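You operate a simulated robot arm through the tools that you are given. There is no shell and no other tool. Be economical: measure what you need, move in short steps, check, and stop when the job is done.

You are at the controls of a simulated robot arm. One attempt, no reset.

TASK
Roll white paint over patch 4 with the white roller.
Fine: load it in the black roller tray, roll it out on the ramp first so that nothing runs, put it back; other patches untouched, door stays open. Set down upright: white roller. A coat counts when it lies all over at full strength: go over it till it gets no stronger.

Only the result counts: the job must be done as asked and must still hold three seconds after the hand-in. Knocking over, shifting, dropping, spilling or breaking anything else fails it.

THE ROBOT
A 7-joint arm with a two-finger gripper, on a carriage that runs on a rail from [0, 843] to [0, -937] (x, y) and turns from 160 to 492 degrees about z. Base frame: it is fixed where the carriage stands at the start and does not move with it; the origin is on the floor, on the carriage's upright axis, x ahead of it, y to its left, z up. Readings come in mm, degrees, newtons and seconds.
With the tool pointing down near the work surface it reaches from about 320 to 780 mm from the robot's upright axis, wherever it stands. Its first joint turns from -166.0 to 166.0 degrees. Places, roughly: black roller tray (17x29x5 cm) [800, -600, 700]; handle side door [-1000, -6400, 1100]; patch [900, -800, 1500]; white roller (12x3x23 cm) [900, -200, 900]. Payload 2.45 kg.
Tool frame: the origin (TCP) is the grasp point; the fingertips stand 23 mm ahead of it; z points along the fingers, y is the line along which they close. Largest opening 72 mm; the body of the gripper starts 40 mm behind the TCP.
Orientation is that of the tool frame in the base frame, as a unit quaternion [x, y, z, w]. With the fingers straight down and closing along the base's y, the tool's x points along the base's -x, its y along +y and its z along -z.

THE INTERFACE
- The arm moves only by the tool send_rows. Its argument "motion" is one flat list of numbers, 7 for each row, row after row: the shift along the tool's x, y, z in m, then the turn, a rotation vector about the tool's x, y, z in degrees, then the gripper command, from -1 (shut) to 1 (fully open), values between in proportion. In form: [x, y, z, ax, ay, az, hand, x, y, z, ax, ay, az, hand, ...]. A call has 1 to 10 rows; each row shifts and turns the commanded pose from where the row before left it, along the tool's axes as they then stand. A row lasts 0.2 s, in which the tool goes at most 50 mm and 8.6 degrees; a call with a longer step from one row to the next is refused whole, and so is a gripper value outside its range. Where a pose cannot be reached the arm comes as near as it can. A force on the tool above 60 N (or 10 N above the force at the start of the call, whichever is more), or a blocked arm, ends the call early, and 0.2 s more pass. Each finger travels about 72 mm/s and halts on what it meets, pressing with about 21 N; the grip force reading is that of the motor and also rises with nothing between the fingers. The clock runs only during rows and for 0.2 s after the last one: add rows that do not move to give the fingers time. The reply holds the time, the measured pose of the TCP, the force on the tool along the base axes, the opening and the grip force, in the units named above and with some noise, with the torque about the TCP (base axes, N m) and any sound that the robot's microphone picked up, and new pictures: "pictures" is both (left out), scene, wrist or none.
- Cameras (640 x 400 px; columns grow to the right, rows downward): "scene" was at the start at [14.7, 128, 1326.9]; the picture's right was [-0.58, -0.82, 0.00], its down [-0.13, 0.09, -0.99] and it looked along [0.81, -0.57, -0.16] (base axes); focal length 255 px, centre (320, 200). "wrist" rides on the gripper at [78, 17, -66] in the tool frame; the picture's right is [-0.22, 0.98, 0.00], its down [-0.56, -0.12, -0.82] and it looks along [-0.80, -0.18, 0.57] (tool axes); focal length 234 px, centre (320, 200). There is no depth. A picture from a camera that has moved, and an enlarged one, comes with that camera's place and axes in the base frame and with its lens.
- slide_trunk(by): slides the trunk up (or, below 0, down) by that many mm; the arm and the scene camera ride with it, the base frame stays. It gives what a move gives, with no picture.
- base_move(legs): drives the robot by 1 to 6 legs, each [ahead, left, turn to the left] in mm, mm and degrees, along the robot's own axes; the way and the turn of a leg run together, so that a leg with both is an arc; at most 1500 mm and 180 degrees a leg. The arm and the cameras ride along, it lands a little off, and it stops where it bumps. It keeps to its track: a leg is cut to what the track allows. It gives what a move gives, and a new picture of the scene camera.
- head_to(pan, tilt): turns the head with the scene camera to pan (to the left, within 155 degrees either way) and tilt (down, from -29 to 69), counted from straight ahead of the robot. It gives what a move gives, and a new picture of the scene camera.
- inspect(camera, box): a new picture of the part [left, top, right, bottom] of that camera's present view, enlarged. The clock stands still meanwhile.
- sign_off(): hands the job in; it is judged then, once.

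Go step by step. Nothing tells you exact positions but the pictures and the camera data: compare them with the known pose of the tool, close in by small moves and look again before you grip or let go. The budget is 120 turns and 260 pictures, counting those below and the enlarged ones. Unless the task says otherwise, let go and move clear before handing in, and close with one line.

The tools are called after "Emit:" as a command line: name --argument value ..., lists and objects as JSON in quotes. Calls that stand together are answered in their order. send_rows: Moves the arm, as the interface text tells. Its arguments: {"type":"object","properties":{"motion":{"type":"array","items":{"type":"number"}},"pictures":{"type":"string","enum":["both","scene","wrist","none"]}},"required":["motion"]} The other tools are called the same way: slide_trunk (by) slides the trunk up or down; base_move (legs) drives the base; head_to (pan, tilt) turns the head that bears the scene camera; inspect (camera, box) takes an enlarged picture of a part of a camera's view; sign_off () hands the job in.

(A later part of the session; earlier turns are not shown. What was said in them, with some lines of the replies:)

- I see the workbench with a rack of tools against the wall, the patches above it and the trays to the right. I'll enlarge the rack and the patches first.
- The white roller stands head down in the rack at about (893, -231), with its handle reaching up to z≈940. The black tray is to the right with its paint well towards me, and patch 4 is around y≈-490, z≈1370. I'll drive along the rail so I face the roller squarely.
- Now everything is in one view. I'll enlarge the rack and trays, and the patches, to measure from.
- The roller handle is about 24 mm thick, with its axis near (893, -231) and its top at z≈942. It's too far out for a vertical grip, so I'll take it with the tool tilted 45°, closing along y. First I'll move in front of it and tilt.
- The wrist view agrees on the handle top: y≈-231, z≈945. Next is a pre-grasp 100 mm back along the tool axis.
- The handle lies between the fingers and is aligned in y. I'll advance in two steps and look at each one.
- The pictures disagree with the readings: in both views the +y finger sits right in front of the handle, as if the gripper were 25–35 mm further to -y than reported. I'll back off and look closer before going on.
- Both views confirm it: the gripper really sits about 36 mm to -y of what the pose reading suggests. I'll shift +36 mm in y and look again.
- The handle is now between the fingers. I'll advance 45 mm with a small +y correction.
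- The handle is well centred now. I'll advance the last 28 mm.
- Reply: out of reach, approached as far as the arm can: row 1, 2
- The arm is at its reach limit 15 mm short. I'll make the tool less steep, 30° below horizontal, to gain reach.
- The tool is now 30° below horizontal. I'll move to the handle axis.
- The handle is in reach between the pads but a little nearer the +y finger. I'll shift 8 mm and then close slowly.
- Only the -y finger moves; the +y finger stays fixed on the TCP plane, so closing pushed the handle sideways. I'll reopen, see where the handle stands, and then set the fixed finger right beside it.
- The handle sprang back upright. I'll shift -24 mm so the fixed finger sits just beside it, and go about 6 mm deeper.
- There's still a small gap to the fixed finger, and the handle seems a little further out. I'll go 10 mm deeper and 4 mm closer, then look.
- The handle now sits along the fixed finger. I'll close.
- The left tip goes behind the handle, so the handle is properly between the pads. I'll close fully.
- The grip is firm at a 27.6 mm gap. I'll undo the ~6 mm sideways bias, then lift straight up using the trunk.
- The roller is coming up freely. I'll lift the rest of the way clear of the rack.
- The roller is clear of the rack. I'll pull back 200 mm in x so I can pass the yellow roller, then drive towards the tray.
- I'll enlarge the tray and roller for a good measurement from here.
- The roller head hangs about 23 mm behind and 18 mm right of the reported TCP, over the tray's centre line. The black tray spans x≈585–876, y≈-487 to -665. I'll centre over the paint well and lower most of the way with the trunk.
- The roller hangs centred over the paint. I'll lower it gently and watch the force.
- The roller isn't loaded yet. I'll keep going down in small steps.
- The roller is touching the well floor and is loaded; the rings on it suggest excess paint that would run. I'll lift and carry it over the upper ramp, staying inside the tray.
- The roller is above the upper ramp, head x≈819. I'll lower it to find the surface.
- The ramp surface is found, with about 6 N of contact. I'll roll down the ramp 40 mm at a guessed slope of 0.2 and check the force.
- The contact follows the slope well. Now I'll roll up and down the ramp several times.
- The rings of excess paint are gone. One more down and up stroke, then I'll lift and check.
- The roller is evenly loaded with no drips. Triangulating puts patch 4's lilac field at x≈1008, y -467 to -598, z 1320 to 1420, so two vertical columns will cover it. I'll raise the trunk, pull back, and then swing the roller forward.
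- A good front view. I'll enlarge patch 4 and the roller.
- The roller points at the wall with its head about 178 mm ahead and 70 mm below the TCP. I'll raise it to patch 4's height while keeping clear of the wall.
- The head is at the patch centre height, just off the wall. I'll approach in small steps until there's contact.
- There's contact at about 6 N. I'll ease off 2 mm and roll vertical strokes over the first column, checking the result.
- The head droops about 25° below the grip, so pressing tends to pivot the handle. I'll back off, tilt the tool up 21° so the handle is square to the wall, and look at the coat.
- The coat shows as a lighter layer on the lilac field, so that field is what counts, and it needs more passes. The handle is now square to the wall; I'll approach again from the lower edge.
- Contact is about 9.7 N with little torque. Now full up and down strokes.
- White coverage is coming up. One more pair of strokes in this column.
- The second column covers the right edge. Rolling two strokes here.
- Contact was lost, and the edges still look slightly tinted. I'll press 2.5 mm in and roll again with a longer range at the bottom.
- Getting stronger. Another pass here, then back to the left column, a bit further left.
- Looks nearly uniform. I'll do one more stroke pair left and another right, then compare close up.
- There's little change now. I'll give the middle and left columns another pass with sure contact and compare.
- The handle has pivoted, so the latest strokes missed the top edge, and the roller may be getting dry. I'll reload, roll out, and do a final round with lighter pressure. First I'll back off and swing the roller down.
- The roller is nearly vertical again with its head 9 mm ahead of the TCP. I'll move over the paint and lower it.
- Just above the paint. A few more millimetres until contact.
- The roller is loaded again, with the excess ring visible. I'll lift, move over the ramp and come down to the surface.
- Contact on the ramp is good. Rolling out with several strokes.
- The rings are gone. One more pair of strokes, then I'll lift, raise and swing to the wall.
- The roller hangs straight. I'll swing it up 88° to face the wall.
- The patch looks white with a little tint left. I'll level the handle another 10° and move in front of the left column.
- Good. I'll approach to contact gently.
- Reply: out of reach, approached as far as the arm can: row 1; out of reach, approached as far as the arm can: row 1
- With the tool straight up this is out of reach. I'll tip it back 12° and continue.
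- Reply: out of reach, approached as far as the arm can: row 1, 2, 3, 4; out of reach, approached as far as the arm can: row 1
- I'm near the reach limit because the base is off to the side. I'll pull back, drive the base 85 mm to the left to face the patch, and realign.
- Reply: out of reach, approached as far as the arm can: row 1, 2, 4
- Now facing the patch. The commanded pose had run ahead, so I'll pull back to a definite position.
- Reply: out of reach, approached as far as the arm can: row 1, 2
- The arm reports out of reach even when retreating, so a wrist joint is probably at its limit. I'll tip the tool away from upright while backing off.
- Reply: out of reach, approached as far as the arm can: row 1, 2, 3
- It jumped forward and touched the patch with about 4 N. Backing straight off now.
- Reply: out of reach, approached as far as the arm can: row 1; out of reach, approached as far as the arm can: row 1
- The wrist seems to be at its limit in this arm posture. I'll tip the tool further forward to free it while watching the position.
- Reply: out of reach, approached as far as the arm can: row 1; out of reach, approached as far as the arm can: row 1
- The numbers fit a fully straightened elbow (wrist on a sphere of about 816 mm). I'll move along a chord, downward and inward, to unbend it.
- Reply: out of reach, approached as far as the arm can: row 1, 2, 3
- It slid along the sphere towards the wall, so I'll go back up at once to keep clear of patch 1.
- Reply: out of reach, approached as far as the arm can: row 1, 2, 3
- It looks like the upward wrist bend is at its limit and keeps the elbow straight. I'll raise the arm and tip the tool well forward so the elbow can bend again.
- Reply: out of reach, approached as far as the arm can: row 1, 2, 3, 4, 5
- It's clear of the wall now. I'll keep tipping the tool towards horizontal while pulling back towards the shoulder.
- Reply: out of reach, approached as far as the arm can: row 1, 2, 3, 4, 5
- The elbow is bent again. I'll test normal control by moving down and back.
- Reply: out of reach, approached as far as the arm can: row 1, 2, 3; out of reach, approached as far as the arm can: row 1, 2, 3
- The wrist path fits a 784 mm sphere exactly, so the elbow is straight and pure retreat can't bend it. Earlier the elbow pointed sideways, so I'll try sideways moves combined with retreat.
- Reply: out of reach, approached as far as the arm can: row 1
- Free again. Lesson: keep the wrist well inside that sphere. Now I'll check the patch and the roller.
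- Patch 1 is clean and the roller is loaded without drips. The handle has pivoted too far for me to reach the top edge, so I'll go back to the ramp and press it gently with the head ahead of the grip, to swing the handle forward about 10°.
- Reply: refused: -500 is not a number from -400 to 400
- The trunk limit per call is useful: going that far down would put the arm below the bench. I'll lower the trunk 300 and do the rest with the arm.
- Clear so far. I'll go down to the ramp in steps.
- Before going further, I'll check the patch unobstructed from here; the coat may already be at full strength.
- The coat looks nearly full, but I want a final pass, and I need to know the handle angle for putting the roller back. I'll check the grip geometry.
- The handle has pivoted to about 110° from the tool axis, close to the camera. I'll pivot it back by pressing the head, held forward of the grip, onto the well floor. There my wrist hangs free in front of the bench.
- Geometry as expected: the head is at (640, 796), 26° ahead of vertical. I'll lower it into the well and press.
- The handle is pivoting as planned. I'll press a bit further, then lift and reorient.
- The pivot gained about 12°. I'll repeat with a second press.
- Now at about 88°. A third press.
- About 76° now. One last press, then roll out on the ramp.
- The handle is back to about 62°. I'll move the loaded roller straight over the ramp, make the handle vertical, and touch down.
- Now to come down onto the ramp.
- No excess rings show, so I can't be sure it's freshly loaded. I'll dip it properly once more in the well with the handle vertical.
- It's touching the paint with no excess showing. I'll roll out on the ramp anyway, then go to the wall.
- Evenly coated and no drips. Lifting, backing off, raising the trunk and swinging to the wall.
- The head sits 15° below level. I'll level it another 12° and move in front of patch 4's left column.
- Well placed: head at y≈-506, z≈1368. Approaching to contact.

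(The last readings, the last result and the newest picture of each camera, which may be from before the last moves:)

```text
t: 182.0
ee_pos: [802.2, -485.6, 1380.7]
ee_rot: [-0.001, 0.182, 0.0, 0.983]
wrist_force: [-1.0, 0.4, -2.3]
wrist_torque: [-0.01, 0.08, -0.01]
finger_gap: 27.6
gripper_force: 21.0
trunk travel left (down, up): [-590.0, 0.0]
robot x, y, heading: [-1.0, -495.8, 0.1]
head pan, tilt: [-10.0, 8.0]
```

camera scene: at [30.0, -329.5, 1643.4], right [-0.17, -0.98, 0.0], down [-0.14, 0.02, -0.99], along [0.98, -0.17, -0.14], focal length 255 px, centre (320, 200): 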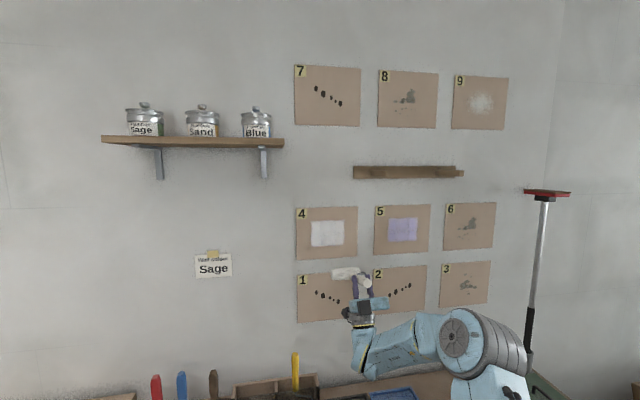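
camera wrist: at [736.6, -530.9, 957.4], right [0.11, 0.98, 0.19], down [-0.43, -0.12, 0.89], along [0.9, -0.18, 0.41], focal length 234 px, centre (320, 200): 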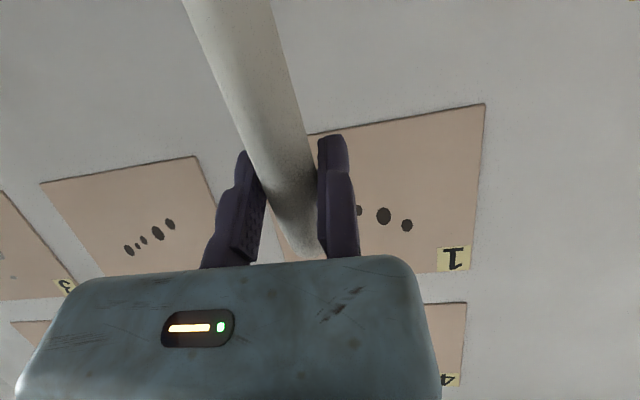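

Emit:
send_rows --motion '[0.0122, 0, -0.0248, 0, 0, 0, -1, 0.0098, 0, -0.0257, 0, 0, 0, -1, -0.0107, 0, 0.028, 0, 0, 0, -1, -0.0107, 0, 0.028, 0, 0, 0, -1, -0.0107, 0, 0.028, 0, 0, 0, -1, -0.0107, 0, 0.028, 0, 0, 0, -1, 0.0107, 0, -0.028, 0, 0, 0, -1, 0.0107, 0, -0.028, 0, 0, 0, -1, 0.0107, 0, -0.028, 0, 0, 0, -1, 0.0107, 0, -0.028, 0, 0, 0, -1]' --pictures "none"

Emit:
inspect --camera "scene" --box '[290, 195, 370, 275]'

```text
t: 184.2
ee_pos: [802.2, -485.5, 1327.2]
ee_rot: [0.0, 0.182, 0.0, 0.983]
wrist_force: [-7.8, -0.5, -1.0]
wrist_torque: [0.01, 0.18, -0.21]
finger_gap: 27.2
gripper_force: 21.3
trunk travel left (down, up): [-590.0, 0.0]
robot x, y, heading: [-0.3, -495.8, -0.0]
head pan, tilt: [-10.0, 8.0]
```

```text
5.00 times, centred on (330, 235) of scene
camera zoom: at [28.7, -329.7, 1643.6], right [-0.17, -0.98, 0.0], down [-0.14, 0.02, -0.99], along [0.98, -0.17, -0.14], focal length 1276 px, centre (270, 25)
```

zoom: 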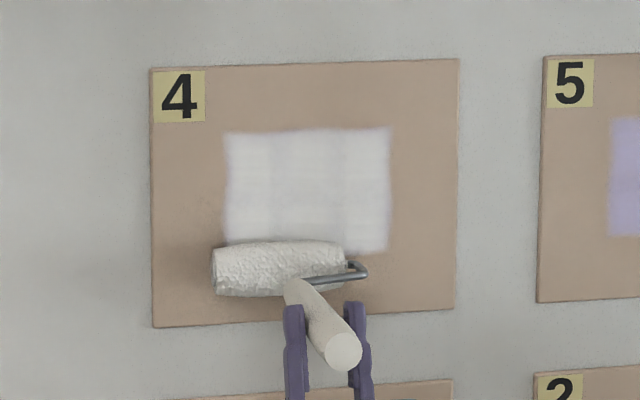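

Good even contact. One more pair here, then the right column with two pairs.

Emit:
send_rows --motion '[-0.0107, 0, 0.028, 0, 0, 0, -1, -0.0107, 0, 0.028, 0, 0, 0, -1, -0.0107, 0, 0.028, 0, 0, 0, -1, -0.0107, 0, 0.028, 0, 0, 0, -1, 0.0107, 0, -0.028, 0, 0, 0, -1, 0.0107, 0, -0.028, 0, 0, 0, -1, 0.0107, 0, -0.028, 0, 0, 0, -1, 0.0107, 0, -0.028, 0, 0, 0, -1]' --pictures "none"

Emit:
send_rows --motion '[-0.0056, 0, -0.0021, 0, 0, 0, -1, 0, -0.0225, 0, 0, 0, 0, -1, 0, -0.0225, 0, 0, 0, 0, -1, 0.0061, 0, 0.0023, 0, 0, 0, -1, 0, 0, 0, 0, 0, 0, -1]' --pictures "none"

Emit:
send_rows --motion '[-0.0107, 0, 0.028, 0, 0, 0, -1, -0.0107, 0, 0.028, 0, 0, 0, -1, -0.0107, 0, 0.028, 0, 0, 0, -1, -0.0107, 0, 0.028, 0, 0, 0, -1, 0.0107, 0, -0.028, 0, 0, 0, -1, 0.0107, 0, -0.028, 0, 0, 0, -1, 0.0107, 0, -0.028, 0, 0, 0, -1, 0.0107, 0, -0.028, 0, 0, 0, -1]' --pictures "none"

Emit:
inspect --camera "scene" --box '[290, 195, 370, 275]'

```text
t: 186.0
ee_pos: [802.5, -486.0, 1328.8]
ee_rot: [0.0, 0.182, -0.001, 0.983]
wrist_force: [-17.5, 2.5, -1.1]
wrist_torque: [0.03, 0.28, -0.17]
finger_gap: 27.5
gripper_force: 20.8
trunk travel left (down, up): [-590.0, 0.0]
robot x, y, heading: [-3.1, -496.0, 0.1]
head pan, tilt: [-10.0, 8.0]
```

```text
t: 187.2
ee_pos: [802.1, -533.3, 1327.8]
ee_rot: [0.0, 0.18, 0.0, 0.984]
wrist_force: [-14.7, -1.7, -2.5]
wrist_torque: [-0.01, 0.27, -0.28]
finger_gap: 27.3
gripper_force: 21.5
trunk travel left (down, up): [-590.0, 0.0]
robot x, y, heading: [-0.2, -496.9, -0.1]
head pan, tilt: [-10.0, 8.0]
```

```text
t: 189.0
ee_pos: [803.5, -530.7, 1327.0]
ee_rot: [0.0, 0.183, -0.001, 0.983]
wrist_force: [-15.0, -5.1, -0.8]
wrist_torque: [-0.05, 0.3, -0.37]
finger_gap: 27.7
gripper_force: 21.0
trunk travel left (down, up): [-590.0, 0.0]
robot x, y, heading: [1.5, -497.4, -0.1]
head pan, tilt: [-10.0, 8.0]
```

```text
5.00 times, centred on (330, 235) of scene
camera zoom: at [27.7, -330.2, 1643.6], right [-0.17, -0.98, 0.0], down [-0.14, 0.02, -0.99], along [0.98, -0.17, -0.14], focal length 1276 px, centre (270, 25)
```

zoom: 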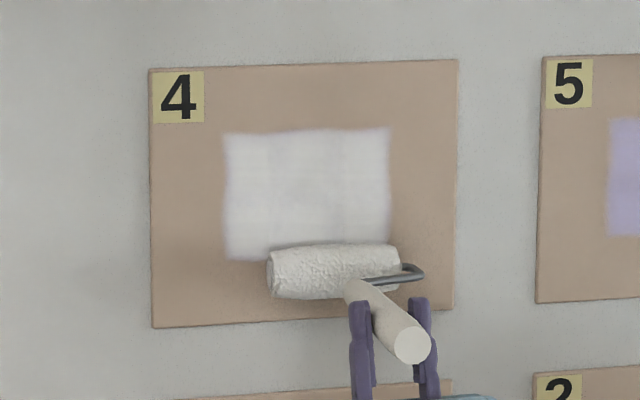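

Streaks are gone and it's more even. One more pair right, then one in the middle, and a close comparison.

Emit:
send_rows --motion '[-0.0107, 0, 0.028, 0, 0, 0, -1, -0.0107, 0, 0.028, 0, 0, 0, -1, -0.0107, 0, 0.028, 0, 0, 0, -1, -0.0107, 0, 0.028, 0, 0, 0, -1, 0.0107, 0, -0.028, 0, 0, 0, -1, 0.0107, 0, -0.028, 0, 0, 0, -1, 0.0107, 0, -0.028, 0, 0, 0, -1, 0.0107, 0, -0.028, 0, 0, 0, -1]' --pictures "none"

Emit:
inspect --camera "scene" --box '[310, 215, 350, 248]'

Emit:
send_rows --motion '[-0.0056, 0, -0.0021, 0, 0, 0, -1, 0, 0.0225, 0, 0, 0, 0, -1, 0.0056, 0, 0.0021, 0, 0, 0, -1, 0, 0, 0, 0, 0, 0, -1]' --pictures "none"

Emit:
send_rows --motion '[-0.0107, 0, 0.028, 0, 0, 0, -1, -0.0107, 0, 0.028, 0, 0, 0, -1, -0.0107, 0, 0.028, 0, 0, 0, -1, -0.0107, 0, 0.028, 0, 0, 0, -1, 0.0107, 0, -0.028, 0, 0, 0, -1, 0.0107, 0, -0.028, 0, 0, 0, -1, 0.0107, 0, -0.028, 0, 0, 0, -1, 0.0107, 0, -0.028, 0, 0, 0, -1]' --pictures "none"

Emit:
inspect --camera "scene" --box '[310, 215, 350, 248]'

```text
t: 190.8
ee_pos: [803.6, -529.9, 1327.1]
ee_rot: [-0.001, 0.181, 0.0, 0.983]
wrist_force: [-19.3, 5.4, -1.7]
wrist_torque: [0.08, 0.42, -0.22]
finger_gap: 27.5
gripper_force: 21.1
trunk travel left (down, up): [-590.0, 0.0]
robot x, y, heading: [3.3, -497.1, -0.0]
head pan, tilt: [-10.0, 8.0]
```

```text
12.12 times, centred on (330, 232) of scene
camera zoom: at [27.1, -328.7, 1643.5], right [-0.17, -0.98, 0.0], down [-0.14, 0.02, -0.99], along [0.98, -0.17, -0.14], focal length 3094 px, centre (199, -182)
```

zoom: 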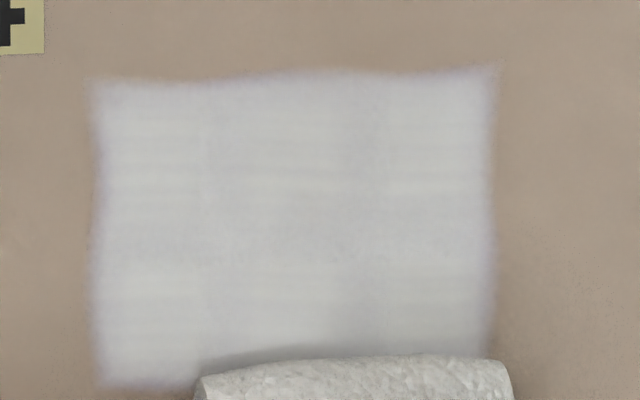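

```text
t: 191.8
ee_pos: [804.4, -508.2, 1327.6]
ee_rot: [0.0, 0.182, 0.001, 0.983]
wrist_force: [-12.6, 0.7, -1.6]
wrist_torque: [0.02, 0.26, -0.29]
finger_gap: 27.5
gripper_force: 21.2
trunk travel left (down, up): [-590.0, 0.0]
robot x, y, heading: [-1.9, -494.8, -0.0]
head pan, tilt: [-10.0, 8.0]
```

```text
t: 193.6
ee_pos: [803.3, -510.7, 1328.6]
ee_rot: [0.0, 0.181, 0.0, 0.983]
wrist_force: [-12.2, -4.6, -1.1]
wrist_torque: [-0.06, 0.3, -0.44]
finger_gap: 27.4
gripper_force: 21.5
trunk travel left (down, up): [-590.0, 0.0]
robot x, y, heading: [2.2, -494.2, -0.1]
head pan, tilt: [-10.0, 8.0]
```

```text
12.12 times, centred on (330, 232) of scene
camera zoom: at [28.2, -330.2, 1643.6], right [-0.17, -0.98, 0.0], down [-0.14, 0.02, -0.99], along [0.98, -0.17, -0.14], focal length 3094 px, centre (199, -182)
```

zoom: 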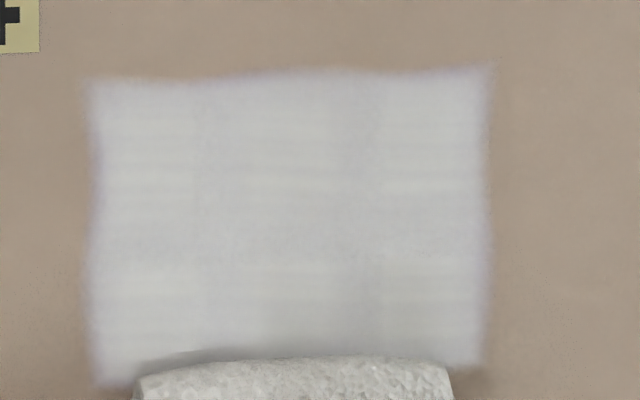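

The coat no longer changes, so it's at full strength. Now I'll put the roller back: back off, swing the handle down, and drive to the rack.

Emit:
send_rows --motion '[-0.0374, 0, -0.0143, 0, 0, 0, -1, -0.0374, 0, -0.0143, 0, 0, 0, -1, -0.0187, 0, -0.0072, 0, 0, 0, -1, 0, 0, 0, 0, 0, 0, -1]' --pictures "none"

Emit:
send_rows --motion '[0, 0, 0, 0, 8.5, 0, -1, 0, 0, 0, 0, 8.5, 0, -1, 0, 0, 0, 0, 8.5, 0, -1, 0, 0, 0, 0, 8.5, 0, -1, 0, 0, 0, 0, 8.5, 0, -1, 0, 0, 0, 0, 8.5, 0, -1, 0, 0, 0, 0, 8.5, 0, -1, 0, 0, 0, 0, 8.5, 0, -1, 0, 0, 0, 0, 8.5, 0, -1, 0, 0, 0, 0, 8.5, 0, -1]' --pictures "none"

Emit:
base_move --legs '[[0, 285, 0]]'

Emit:
slide_trunk --by -130

Emit:
head_to --pan -12 --tilt 35

Emit:
inspect --camera "scene" --box '[270, 90, 410, 240]'

```text
t: 194.6
ee_pos: [703.2, -507.4, 1327.1]
ee_rot: [0.0, 0.182, 0.001, 0.983]
wrist_force: [0.6, -0.3, 0.4]
wrist_torque: [0.02, 0.1, 0.0]
finger_gap: 27.2
gripper_force: 20.8
trunk travel left (down, up): [-590.0, 0.0]
robot x, y, heading: [-0.3, -492.8, 0.2]
head pan, tilt: [-10.0, 8.0]
```

```text
t: 196.8
ee_pos: [704.3, -507.1, 1326.6]
ee_rot: [0.0, 0.799, -0.001, 0.602]
wrist_force: [-0.1, 0.5, -0.5]
wrist_torque: [0.04, -0.01, -0.01]
finger_gap: 27.3
gripper_force: 20.6
trunk travel left (down, up): [-590.0, 0.0]
robot x, y, heading: [-1.1, -495.3, 0.1]
head pan, tilt: [-10.0, 8.0]
```

```text
t: 198.8
ee_pos: [704.4, -223.6, 1326.6]
ee_rot: [0.0, 0.799, 0.0, 0.602]
wrist_force: [0.1, -0.1, -1.1]
wrist_torque: [0.0, 0.02, -0.02]
finger_gap: 27.4
gripper_force: 21.2
trunk travel left (down, up): [-590.0, 0.0]
robot x, y, heading: [-1.9, -208.5, 0.1]
head pan, tilt: [-10.0, 8.0]
camera scene: at [30.4, -43.2, 1643.5], right [-0.18, -0.98, 0.0], down [-0.14, 0.02, -0.99], along [0.97, -0.17, -0.14], focal length 255 px, centre (320, 200)
```

scene: 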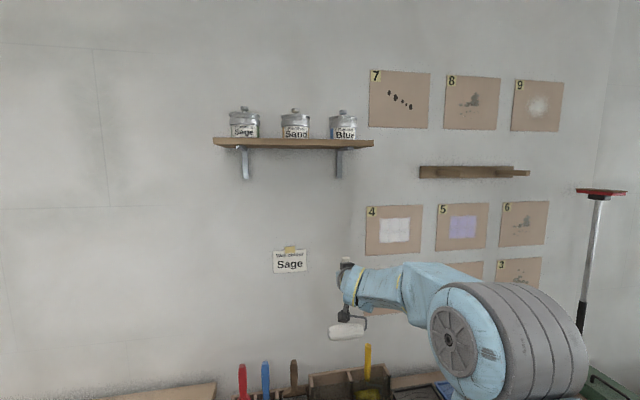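

```text
t: 200.4
ee_pos: [704.2, -223.6, 1196.5]
ee_rot: [0.0, 0.799, 0.0, 0.602]
wrist_force: [0.2, -0.2, -1.5]
wrist_torque: [-0.01, 0.04, -0.01]
finger_gap: 27.4
gripper_force: 21.3
trunk travel left (down, up): [-460.0, 130.0]
robot x, y, heading: [0.7, -209.6, -0.2]
head pan, tilt: [-10.0, 8.0]
```

```text
t: 201.3
ee_pos: [704.1, -223.3, 1196.4]
ee_rot: [0.001, 0.798, -0.001, 0.602]
wrist_force: [0.1, 0.1, -1.0]
wrist_torque: [0.01, 0.04, -0.02]
finger_gap: 27.5
gripper_force: 21.1
trunk travel left (down, up): [-460.0, 130.0]
robot x, y, heading: [0.8, -207.9, -0.2]
head pan, tilt: [-12.0, 35.0]
camera scene: at [25.4, -45.7, 1470.2], right [-0.21, -0.98, 0.0], down [-0.56, 0.12, -0.82], along [0.8, -0.17, -0.57], focal length 255 px, centre (320, 200)
```

scene: 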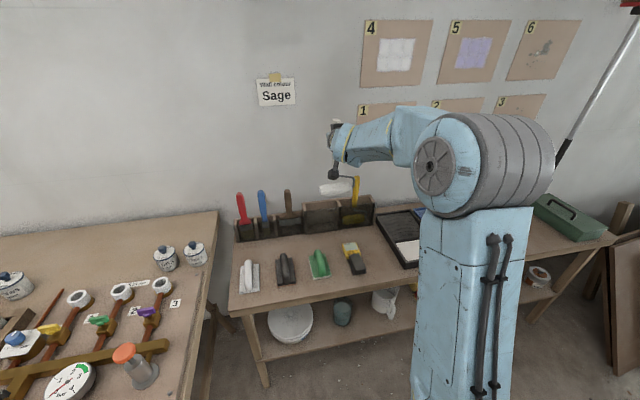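

```text
2.67 times, centred on (340, 165) of scene
camera zoom: at [25.4, -45.7, 1470.2], right [-0.21, -0.98, 0.0], down [-0.56, 0.12, -0.82], along [0.8, -0.17, -0.57], focal length 681 px, centre (267, 293)
```

zoom: 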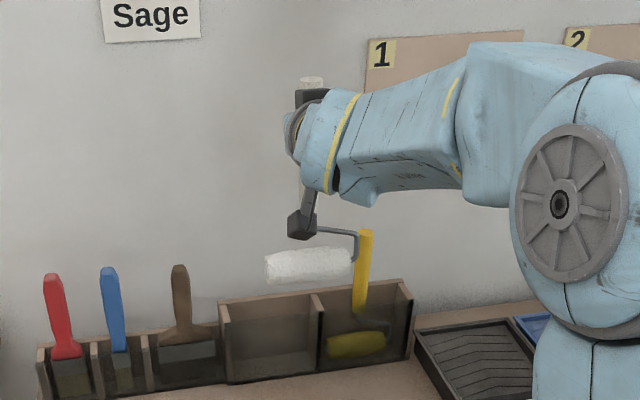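

The roller hangs level with its head near (714, -249, 1013). I'll measure the empty slot precisely.

Emit:
inspect --camera "scene" --box '[295, 190, 380, 240]'

Emit:
inspect --camera "wrist" --box '[0, 0, 640, 400]'

```text
7.53 times, centred on (338, 215) of scene
camera zoom: at [25.4, -45.7, 1470.2], right [-0.21, -0.98, 0.0], down [-0.56, 0.12, -0.82], along [0.8, -0.17, -0.57], focal length 1922 px, centre (188, 87)
```

zoom: 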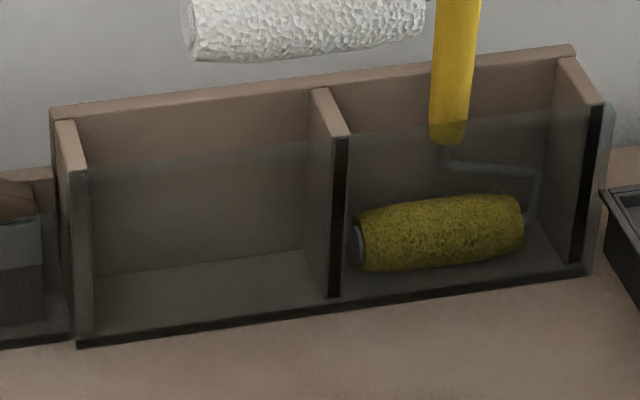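

```text
1.00 times, centred on (320, 200) of wrist (not enlarged: the box is as wide or as high as the picture)
camera zoom: at [619.1, -206.0, 1139.9], right [0.06, 0.98, 0.21], down [-0.63, -0.12, 0.76], along [0.77, -0.18, 0.61], focal length 234 px, centre (320, 200)
```

zoom: 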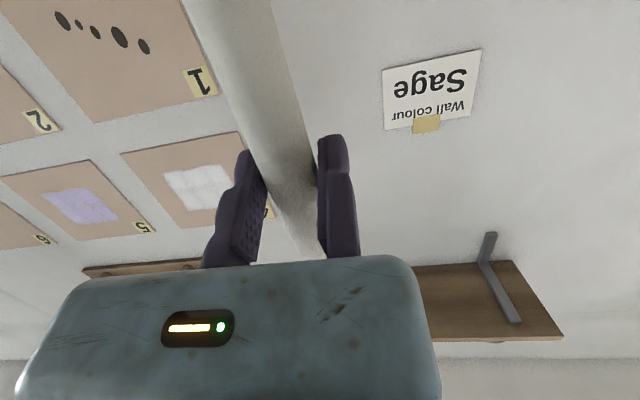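

The slot spans x≈870–912 and y≈-170 to -315, so the head should go to about (888, -232). I'll straighten the handle 3° and move above the slot.

Emit:
send_rows --motion '[0, 0.017, 0, 0, 3, 0, -1, 0.0312, 0, 0.0108, 0, 0, 0, -1, 0.0312, 0, 0.0108, 0, 0, 0, -1, 0.0312, 0, 0.0108, 0, 0, 0, -1, -0.015, 0, 0.0435, 0, 0, 0, -1, -0.015, 0, 0.0435, 0, 0, 0, -1, -0.015, 0, 0.0435, 0, 0, 0, -1, -0.015, 0, 0.0435, 0, 0, 0, -1, 0, 0, 0, 0, 0, 0, -1]' --pictures "none"

Emit:
inspect --camera "scene" --box '[290, 130, 390, 240]'

```text
t: 203.3
ee_pos: [886.4, -205.8, 1097.3]
ee_rot: [0.0, 0.814, 0.0, 0.581]
wrist_force: [0.2, 0.4, -1.3]
wrist_torque: [0.01, -0.04, -0.02]
finger_gap: 27.7
gripper_force: 20.9
trunk travel left (down, up): [-460.0, 130.0]
robot x, y, heading: [-1.2, -205.5, -0.3]
head pan, tilt: [-12.0, 35.0]
```

```text
3.64 times, centred on (340, 185) of scene
camera zoom: at [26.1, -45.7, 1470.1], right [-0.21, -0.98, 0.0], down [-0.56, 0.12, -0.82], along [0.8, -0.17, -0.57], focal length 928 px, centre (247, 254)
```

zoom: 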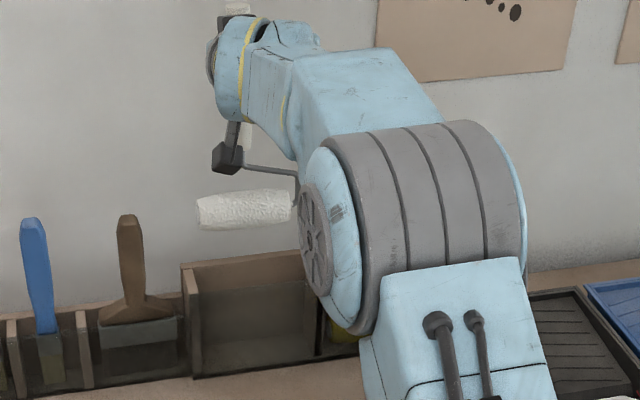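

The head is at about (886, -229), right above the slot. I'll lower in stages with the trunk.

Emit:
slide_trunk --by -75

Emit:
inspect --camera "scene" --box '[290, 130, 390, 240]'

```text
t: 204.4
ee_pos: [886.1, -206.0, 1022.8]
ee_rot: [0.0, 0.814, 0.0, 0.58]
wrist_force: [0.5, 0.1, -1.1]
wrist_torque: [-0.04, -0.02, -0.03]
finger_gap: 27.4
gripper_force: 21.4
trunk travel left (down, up): [-385.0, 205.0]
robot x, y, heading: [-0.8, -205.2, 0.0]
head pan, tilt: [-12.0, 35.0]
```

```text
3.64 times, centred on (340, 185) of scene
camera zoom: at [25.3, -45.7, 1395.1], right [-0.21, -0.98, 0.0], down [-0.56, 0.12, -0.82], along [0.8, -0.17, -0.57], focal length 928 px, centre (247, 254)
```

zoom: 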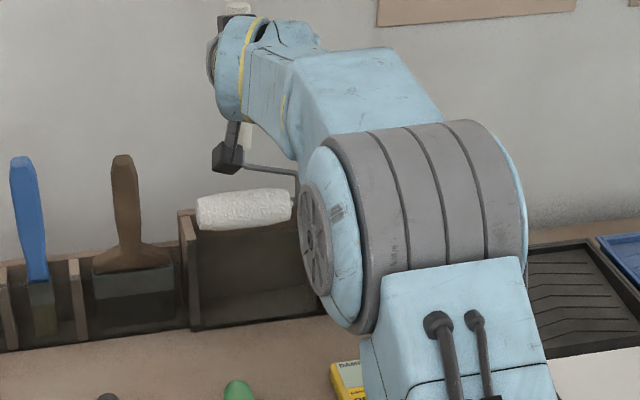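

The left end is only about 5 mm from the divider. I'll shift 6 mm right, then lower further.

Emit:
send_rows --motion '[0, -0.006, 0, 0, 0, 0, -1, 0, 0, 0, 0, 0, 0, -1]' --pictures "none"

Emit:
slide_trunk --by -50

Emit:
inspect --camera "scene" --box '[300, 150, 380, 220]'

```text
t: 205.0
ee_pos: [886.5, -212.8, 1024.0]
ee_rot: [0.002, 0.813, -0.002, 0.582]
wrist_force: [1.1, 0.2, -1.4]
wrist_torque: [0.02, 0.0, 0.02]
finger_gap: 27.3
gripper_force: 20.6
trunk travel left (down, up): [-385.0, 205.0]
robot x, y, heading: [1.7, -205.8, -0.0]
head pan, tilt: [-12.0, 35.0]
```

```text
t: 205.9
ee_pos: [885.4, -212.8, 972.7]
ee_rot: [0.001, 0.815, -0.001, 0.58]
wrist_force: [-0.3, -0.7, -0.2]
wrist_torque: [0.03, 0.04, 0.02]
finger_gap: 27.6
gripper_force: 20.6
trunk travel left (down, up): [-335.0, 255.0]
robot x, y, heading: [0.5, -207.3, -0.4]
head pan, tilt: [-12.0, 35.0]
```

```text
5.71 times, centred on (340, 185) of scene
camera zoom: at [25.3, -45.7, 1345.1], right [-0.21, -0.98, 0.0], down [-0.56, 0.12, -0.82], along [0.8, -0.17, -0.57], focal length 1459 px, centre (206, 286)
```

zoom: 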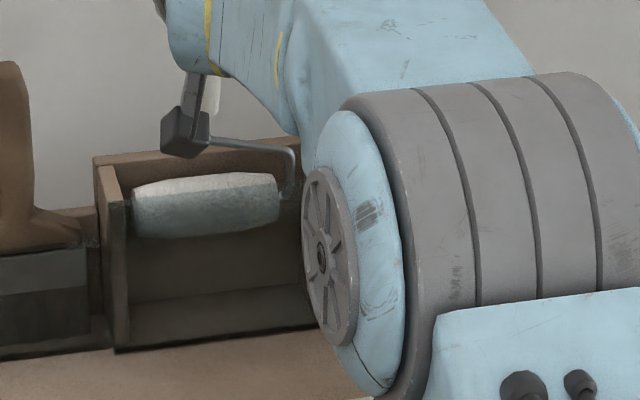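

The head is inside the slot, behind the front pane, with no force. I'll continue down.

Emit:
slide_trunk --by -55

Emit:
inspect --camera "scene" --box '[300, 150, 380, 220]'

```text
t: 206.9
ee_pos: [885.0, -212.4, 919.4]
ee_rot: [0.001, 0.815, 0.0, 0.58]
wrist_force: [-0.2, -0.5, -1.5]
wrist_torque: [0.02, -0.01, 0.0]
finger_gap: 27.6
gripper_force: 21.1
trunk travel left (down, up): [-280.0, 310.0]
robot x, y, heading: [-0.2, -208.7, -0.0]
head pan, tilt: [-12.0, 35.0]
```

```text
5.71 times, centred on (340, 185) of scene
camera zoom: at [25.3, -45.7, 1290.1], right [-0.21, -0.98, 0.0], down [-0.56, 0.12, -0.82], along [0.8, -0.17, -0.57], focal length 1459 px, centre (206, 286)
```

zoom: 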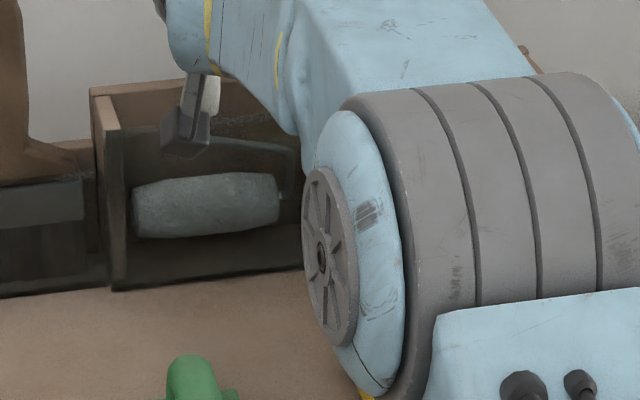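

No contact forces. Lowering the last bit until the roller touches the floor.

Emit:
slide_trunk --by -13

Emit:
send_rows --motion '[0.0028, 0, 0.001, 0, 0, 0, -1, 0, 0, 0, 0, 0, 0, -1]' --pictures "none"

Emit:
send_rows --motion '[0.0028, 0, 0.001, 0, 0, 0, -1, 0, 0, 0, 0, 0, 0, -1]' --pictures "none"

```text
t: 207.5
ee_pos: [886.4, -213.4, 905.5]
ee_rot: [0.0, 0.815, 0.0, 0.58]
wrist_force: [0.0, -0.4, -1.5]
wrist_torque: [0.03, -0.02, -0.01]
finger_gap: 27.3
gripper_force: 21.3
trunk travel left (down, up): [-267.0, 323.0]
robot x, y, heading: [-0.4, -208.5, -0.1]
head pan, tilt: [-12.0, 35.0]
```

```text
t: 208.1
ee_pos: [884.7, -214.0, 902.5]
ee_rot: [0.001, 0.814, -0.001, 0.581]
wrist_force: [0.6, 0.4, -2.1]
wrist_torque: [0.03, 0.02, 0.01]
finger_gap: 27.4
gripper_force: 20.6
trunk travel left (down, up): [-267.0, 323.0]
robot x, y, heading: [0.2, -205.9, -0.1]
head pan, tilt: [-12.0, 35.0]
```

```text
t: 208.7
ee_pos: [885.9, -212.7, 898.2]
ee_rot: [0.001, 0.814, -0.001, 0.581]
wrist_force: [-0.3, 0.1, -1.3]
wrist_torque: [0.03, 0.01, -0.01]
finger_gap: 27.4
gripper_force: 21.2
trunk travel left (down, up): [-267.0, 323.0]
robot x, y, heading: [-0.6, -209.7, 0.2]
head pan, tilt: [-12.0, 35.0]
```

Emit:
send_rows --motion '[0.0019, 0, 0.0007, 0, 0, 0, -1, 0, 0, 0, 0, 0, 0, -1]' --pictures "none"

Emit:
send_rows --motion '[0.0019, 0, 0.0007, 0, 0, 0, -1, 0, 0, 0, 0, 0, 0, -1]' --pictures "none"

Emit:
inspect --camera "scene" --box '[300, 140, 380, 220]'

```text
t: 209.3
ee_pos: [886.2, -211.7, 897.0]
ee_rot: [0.0, 0.814, 0.0, 0.581]
wrist_force: [0.6, 0.7, -1.9]
wrist_torque: [0.05, 0.01, 0.0]
finger_gap: 27.6
gripper_force: 21.0
trunk travel left (down, up): [-267.0, 323.0]
robot x, y, heading: [-1.2, -207.5, -0.2]
head pan, tilt: [-12.0, 35.0]
```

```text
t: 209.9
ee_pos: [885.5, -212.5, 895.8]
ee_rot: [0.001, 0.814, -0.001, 0.581]
wrist_force: [0.3, -0.4, 1.3]
wrist_torque: [0.01, -0.03, -0.01]
finger_gap: 27.5
gripper_force: 20.9
trunk travel left (down, up): [-267.0, 323.0]
robot x, y, heading: [-3.4, -207.2, -0.1]
head pan, tilt: [-12.0, 35.0]
```

```text
5.00 times, centred on (340, 180) of scene
camera zoom: at [25.1, -45.7, 1277.2], right [-0.21, -0.98, 0.0], down [-0.56, 0.12, -0.82], along [0.8, -0.17, -0.57], focal length 1276 px, centre (220, 300)
```

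zoom: 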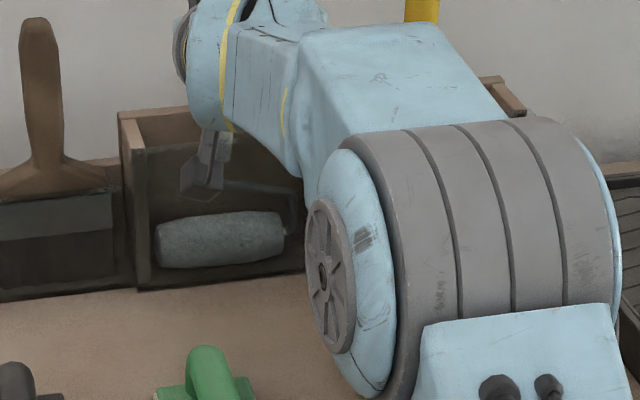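

The roller is resting on the slot floor. I'll open the fingers gradually.

Emit:
send_rows --motion '[0, 0, 0, 0, 0, 0, -0.15, 0, 0, 0, 0, 0, 0, 0.1, 0, 0, 0, 0, 0, 0, 0.5, 0, 0, 0, 0, 0, 0, 1, 0, 0, 0, 0, 0, 0, 1]' --pictures "wrist"

Emit:
inspect --camera "scene" --box '[300, 120, 380, 220]'

```text
t: 211.1
ee_pos: [886.0, -212.1, 895.7]
ee_rot: [0.0, 0.814, 0.0, 0.58]
wrist_force: [-0.2, 0.7, -0.4]
wrist_torque: [0.02, -0.01, 0.01]
finger_gap: 72.0
gripper_force: 0.1
trunk travel left (down, up): [-267.0, 323.0]
robot x, y, heading: [0.7, -212.1, -0.1]
head pan, tilt: [-12.0, 35.0]
camera wrist: at [797.5, -194.5, 843.9], right [0.07, 0.98, 0.21], down [-0.59, -0.12, 0.8], along [0.8, -0.18, 0.57], focal length 234 px, centre (320, 200)
```

wrist: 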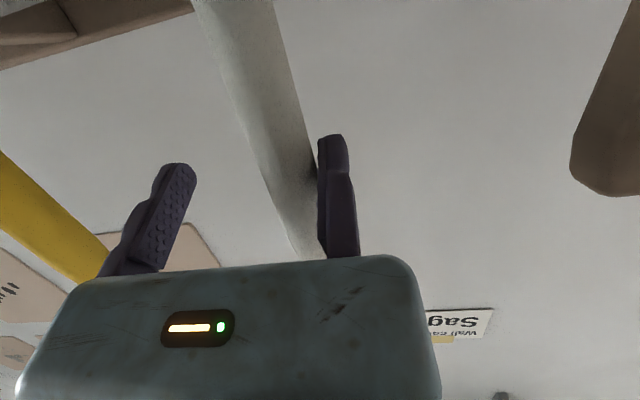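

```text
4.00 times, centred on (340, 170) of scene
camera zoom: at [25.2, -45.7, 1277.1], right [-0.21, -0.98, 0.0], down [-0.56, 0.12, -0.82], along [0.8, -0.17, -0.57], focal length 1021 px, centre (240, 320)
```

zoom: 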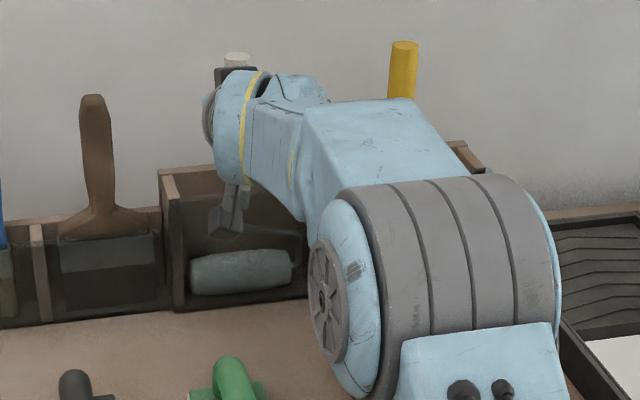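

It's released. I'll step 8 mm in +y off the handle and back straight out along the tool axis.

Emit:
send_rows --motion '[0, 0.008, 0, 0, 0, 0, 1, 0, 0, -0.02, 0, 0, 0, 1, 0, 0, -0.03, 0, 0, 0, 1, 0, 0, -0.04, 0, 0, 0, 1, 0, 0, -0.04, 0, 0, 0, 1, 0, 0, -0.04, 0, 0, 0, 1, 0, 0, -0.04, 0, 0, 0, 1, 0, 0, 0, 0, 0, 0, 1]' --pictures "both"

Emit:
inspect --camera "scene" --box '[290, 120, 400, 220]'

```text
t: 212.9
ee_pos: [686.4, -202.1, 962.9]
ee_rot: [0.001, 0.814, -0.001, 0.58]
wrist_force: [-0.5, 0.0, 0.0]
wrist_torque: [0.01, 0.02, 0.05]
finger_gap: 71.8
gripper_force: 0.0
trunk travel left (down, up): [-267.0, 323.0]
robot x, y, heading: [1.2, -207.4, 0.0]
head pan, tilt: [-12.0, 35.0]
camera scene: at [25.1, -45.7, 1277.1], right [-0.21, -0.98, 0.0], down [-0.56, 0.12, -0.82], along [0.8, -0.17, -0.57], focal length 255 px, centre (320, 200)
camera wrist: at [598.1, -184.0, 912.0], right [0.07, 0.98, 0.21], down [-0.59, -0.12, 0.8], along [0.8, -0.18, 0.57], focal length 234 px, centre (320, 200)
```

scene: 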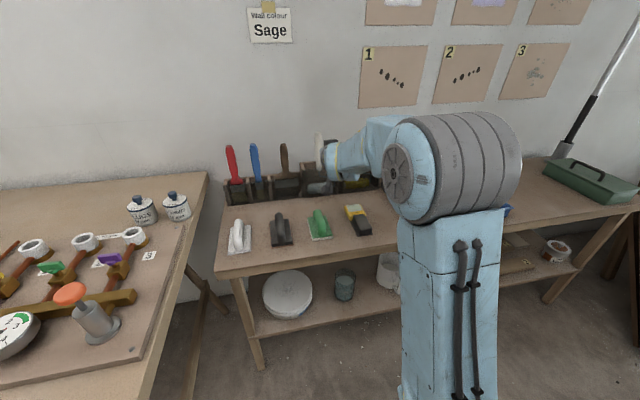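
wrist: 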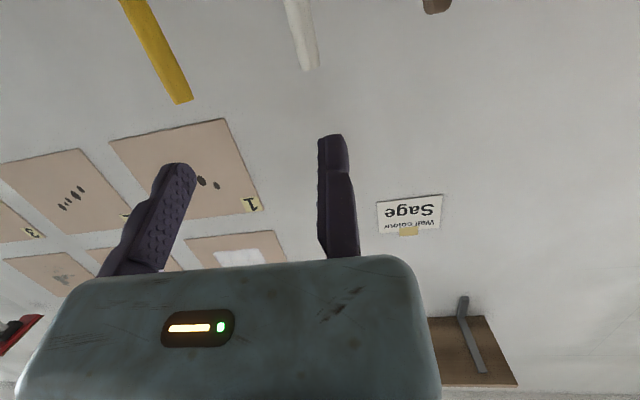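

```text
4.00 times, centred on (345, 170) of scene
camera zoom: at [25.1, -45.7, 1277.1], right [-0.21, -0.98, 0.0], down [-0.56, 0.12, -0.82], along [0.8, -0.17, -0.57], focal length 1021 px, centre (220, 320)
```

zoom: 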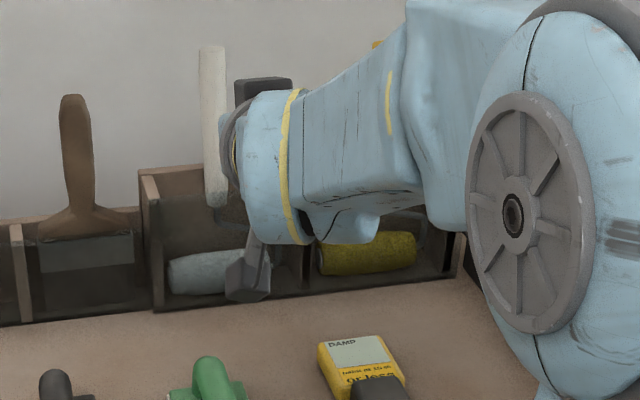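

The roller stands upright in its slot. I'll move the arm clear and take a final look at the rack, trays and patches.

Emit:
slide_trunk --by 150

Emit:
base_move --legs '[[0, -150, 0]]'

Emit:
head_to --pan 0 --tilt 20

Emit:
inspect --camera "scene" --box '[240, 180, 400, 290]'

Emit:
inspect --camera "scene" --box '[320, 60, 520, 185]'

```text
t: 214.6
ee_pos: [685.8, -202.3, 1114.6]
ee_rot: [0.001, 0.814, -0.001, 0.581]
wrist_force: [-0.3, 0.7, 0.4]
wrist_torque: [0.01, 0.01, 0.02]
finger_gap: 72.4
gripper_force: 0.0
trunk travel left (down, up): [-417.0, 173.0]
robot x, y, heading: [0.1, -209.9, -0.1]
head pan, tilt: [-12.0, 35.0]
```

```text
t: 216.0
ee_pos: [686.6, -350.9, 1112.6]
ee_rot: [0.0, 0.814, 0.0, 0.581]
wrist_force: [0.1, 0.2, 0.2]
wrist_torque: [0.01, -0.03, -0.03]
finger_gap: 72.1
gripper_force: 0.2
trunk travel left (down, up): [-417.0, 173.0]
robot x, y, heading: [2.8, -356.2, -0.4]
head pan, tilt: [-12.0, 35.0]
camera scene: at [25.2, -193.5, 1427.1], right [-0.21, -0.98, 0.0], down [-0.56, 0.12, -0.82], along [0.8, -0.17, -0.57], focal length 255 px, centre (320, 200)
```

scene: 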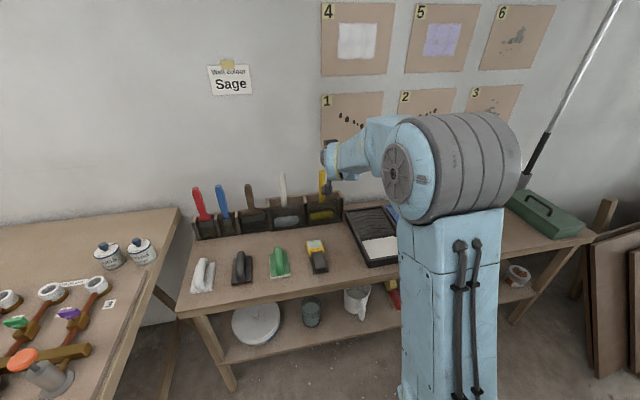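

```text
t: 216.8
ee_pos: [686.5, -350.0, 1113.6]
ee_rot: [0.0, 0.814, 0.0, 0.58]
wrist_force: [0.4, 0.2, -0.5]
wrist_torque: [-0.01, 0.0, -0.01]
finger_gap: 72.2
gripper_force: 0.0
trunk travel left (down, up): [-417.0, 173.0]
robot x, y, heading: [0.4, -357.9, -0.1]
head pan, tilt: [0.0, 20.0]
camera scene: at [32.2, -175.4, 1450.9], right [0.0, -1.0, 0.0], down [-0.34, 0.0, -0.94], along [0.94, 0.0, -0.34], focal length 255 px, centre (320, 200)
```

scene: 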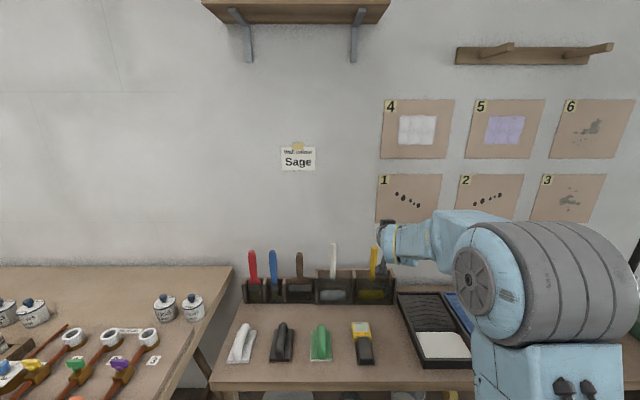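

```text
3.64 times, centred on (320, 235) of scene
camera zoom: at [32.2, -175.4, 1450.9], right [0.0, -1.0, 0.0], down [-0.34, 0.0, -0.94], along [0.94, 0.0, -0.34], focal length 928 px, centre (320, 73)
```

zoom: 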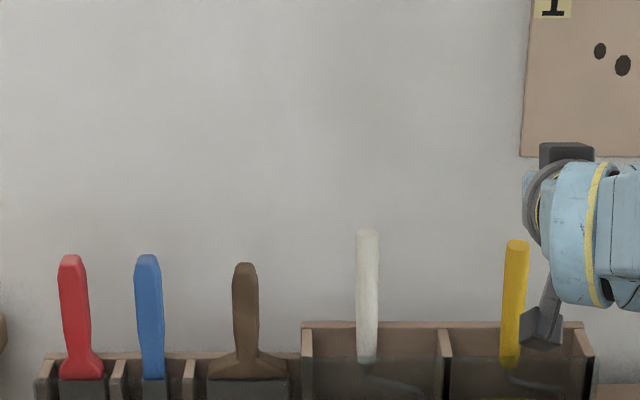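

```text
3.20 times, centred on (420, 122) of scene
camera zoom: at [32.2, -175.4, 1450.9], right [0.0, -1.0, 0.0], down [-0.34, 0.0, -0.94], along [0.94, 0.0, -0.34], focal length 817 px, centre (0, 448)
```

zoom: 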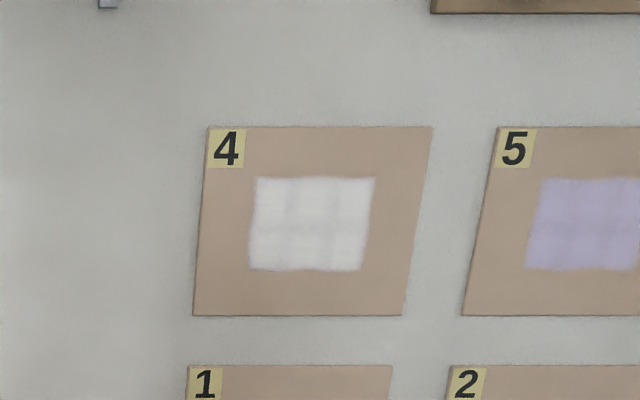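

Patch 4 is evenly white, patch 5 and the other patches look untouched, nothing is running, and the white roller stands upright in its slot. The trays haven't shifted and the arm is clear, so I'm handing in.

Emit:
sign_off

```text
The job is handed in.
```

Patch 4 is covered in white, further passes made no visible difference, and the white roller stands upright back in its rack slot. I've handed the job in but got no verdict back.
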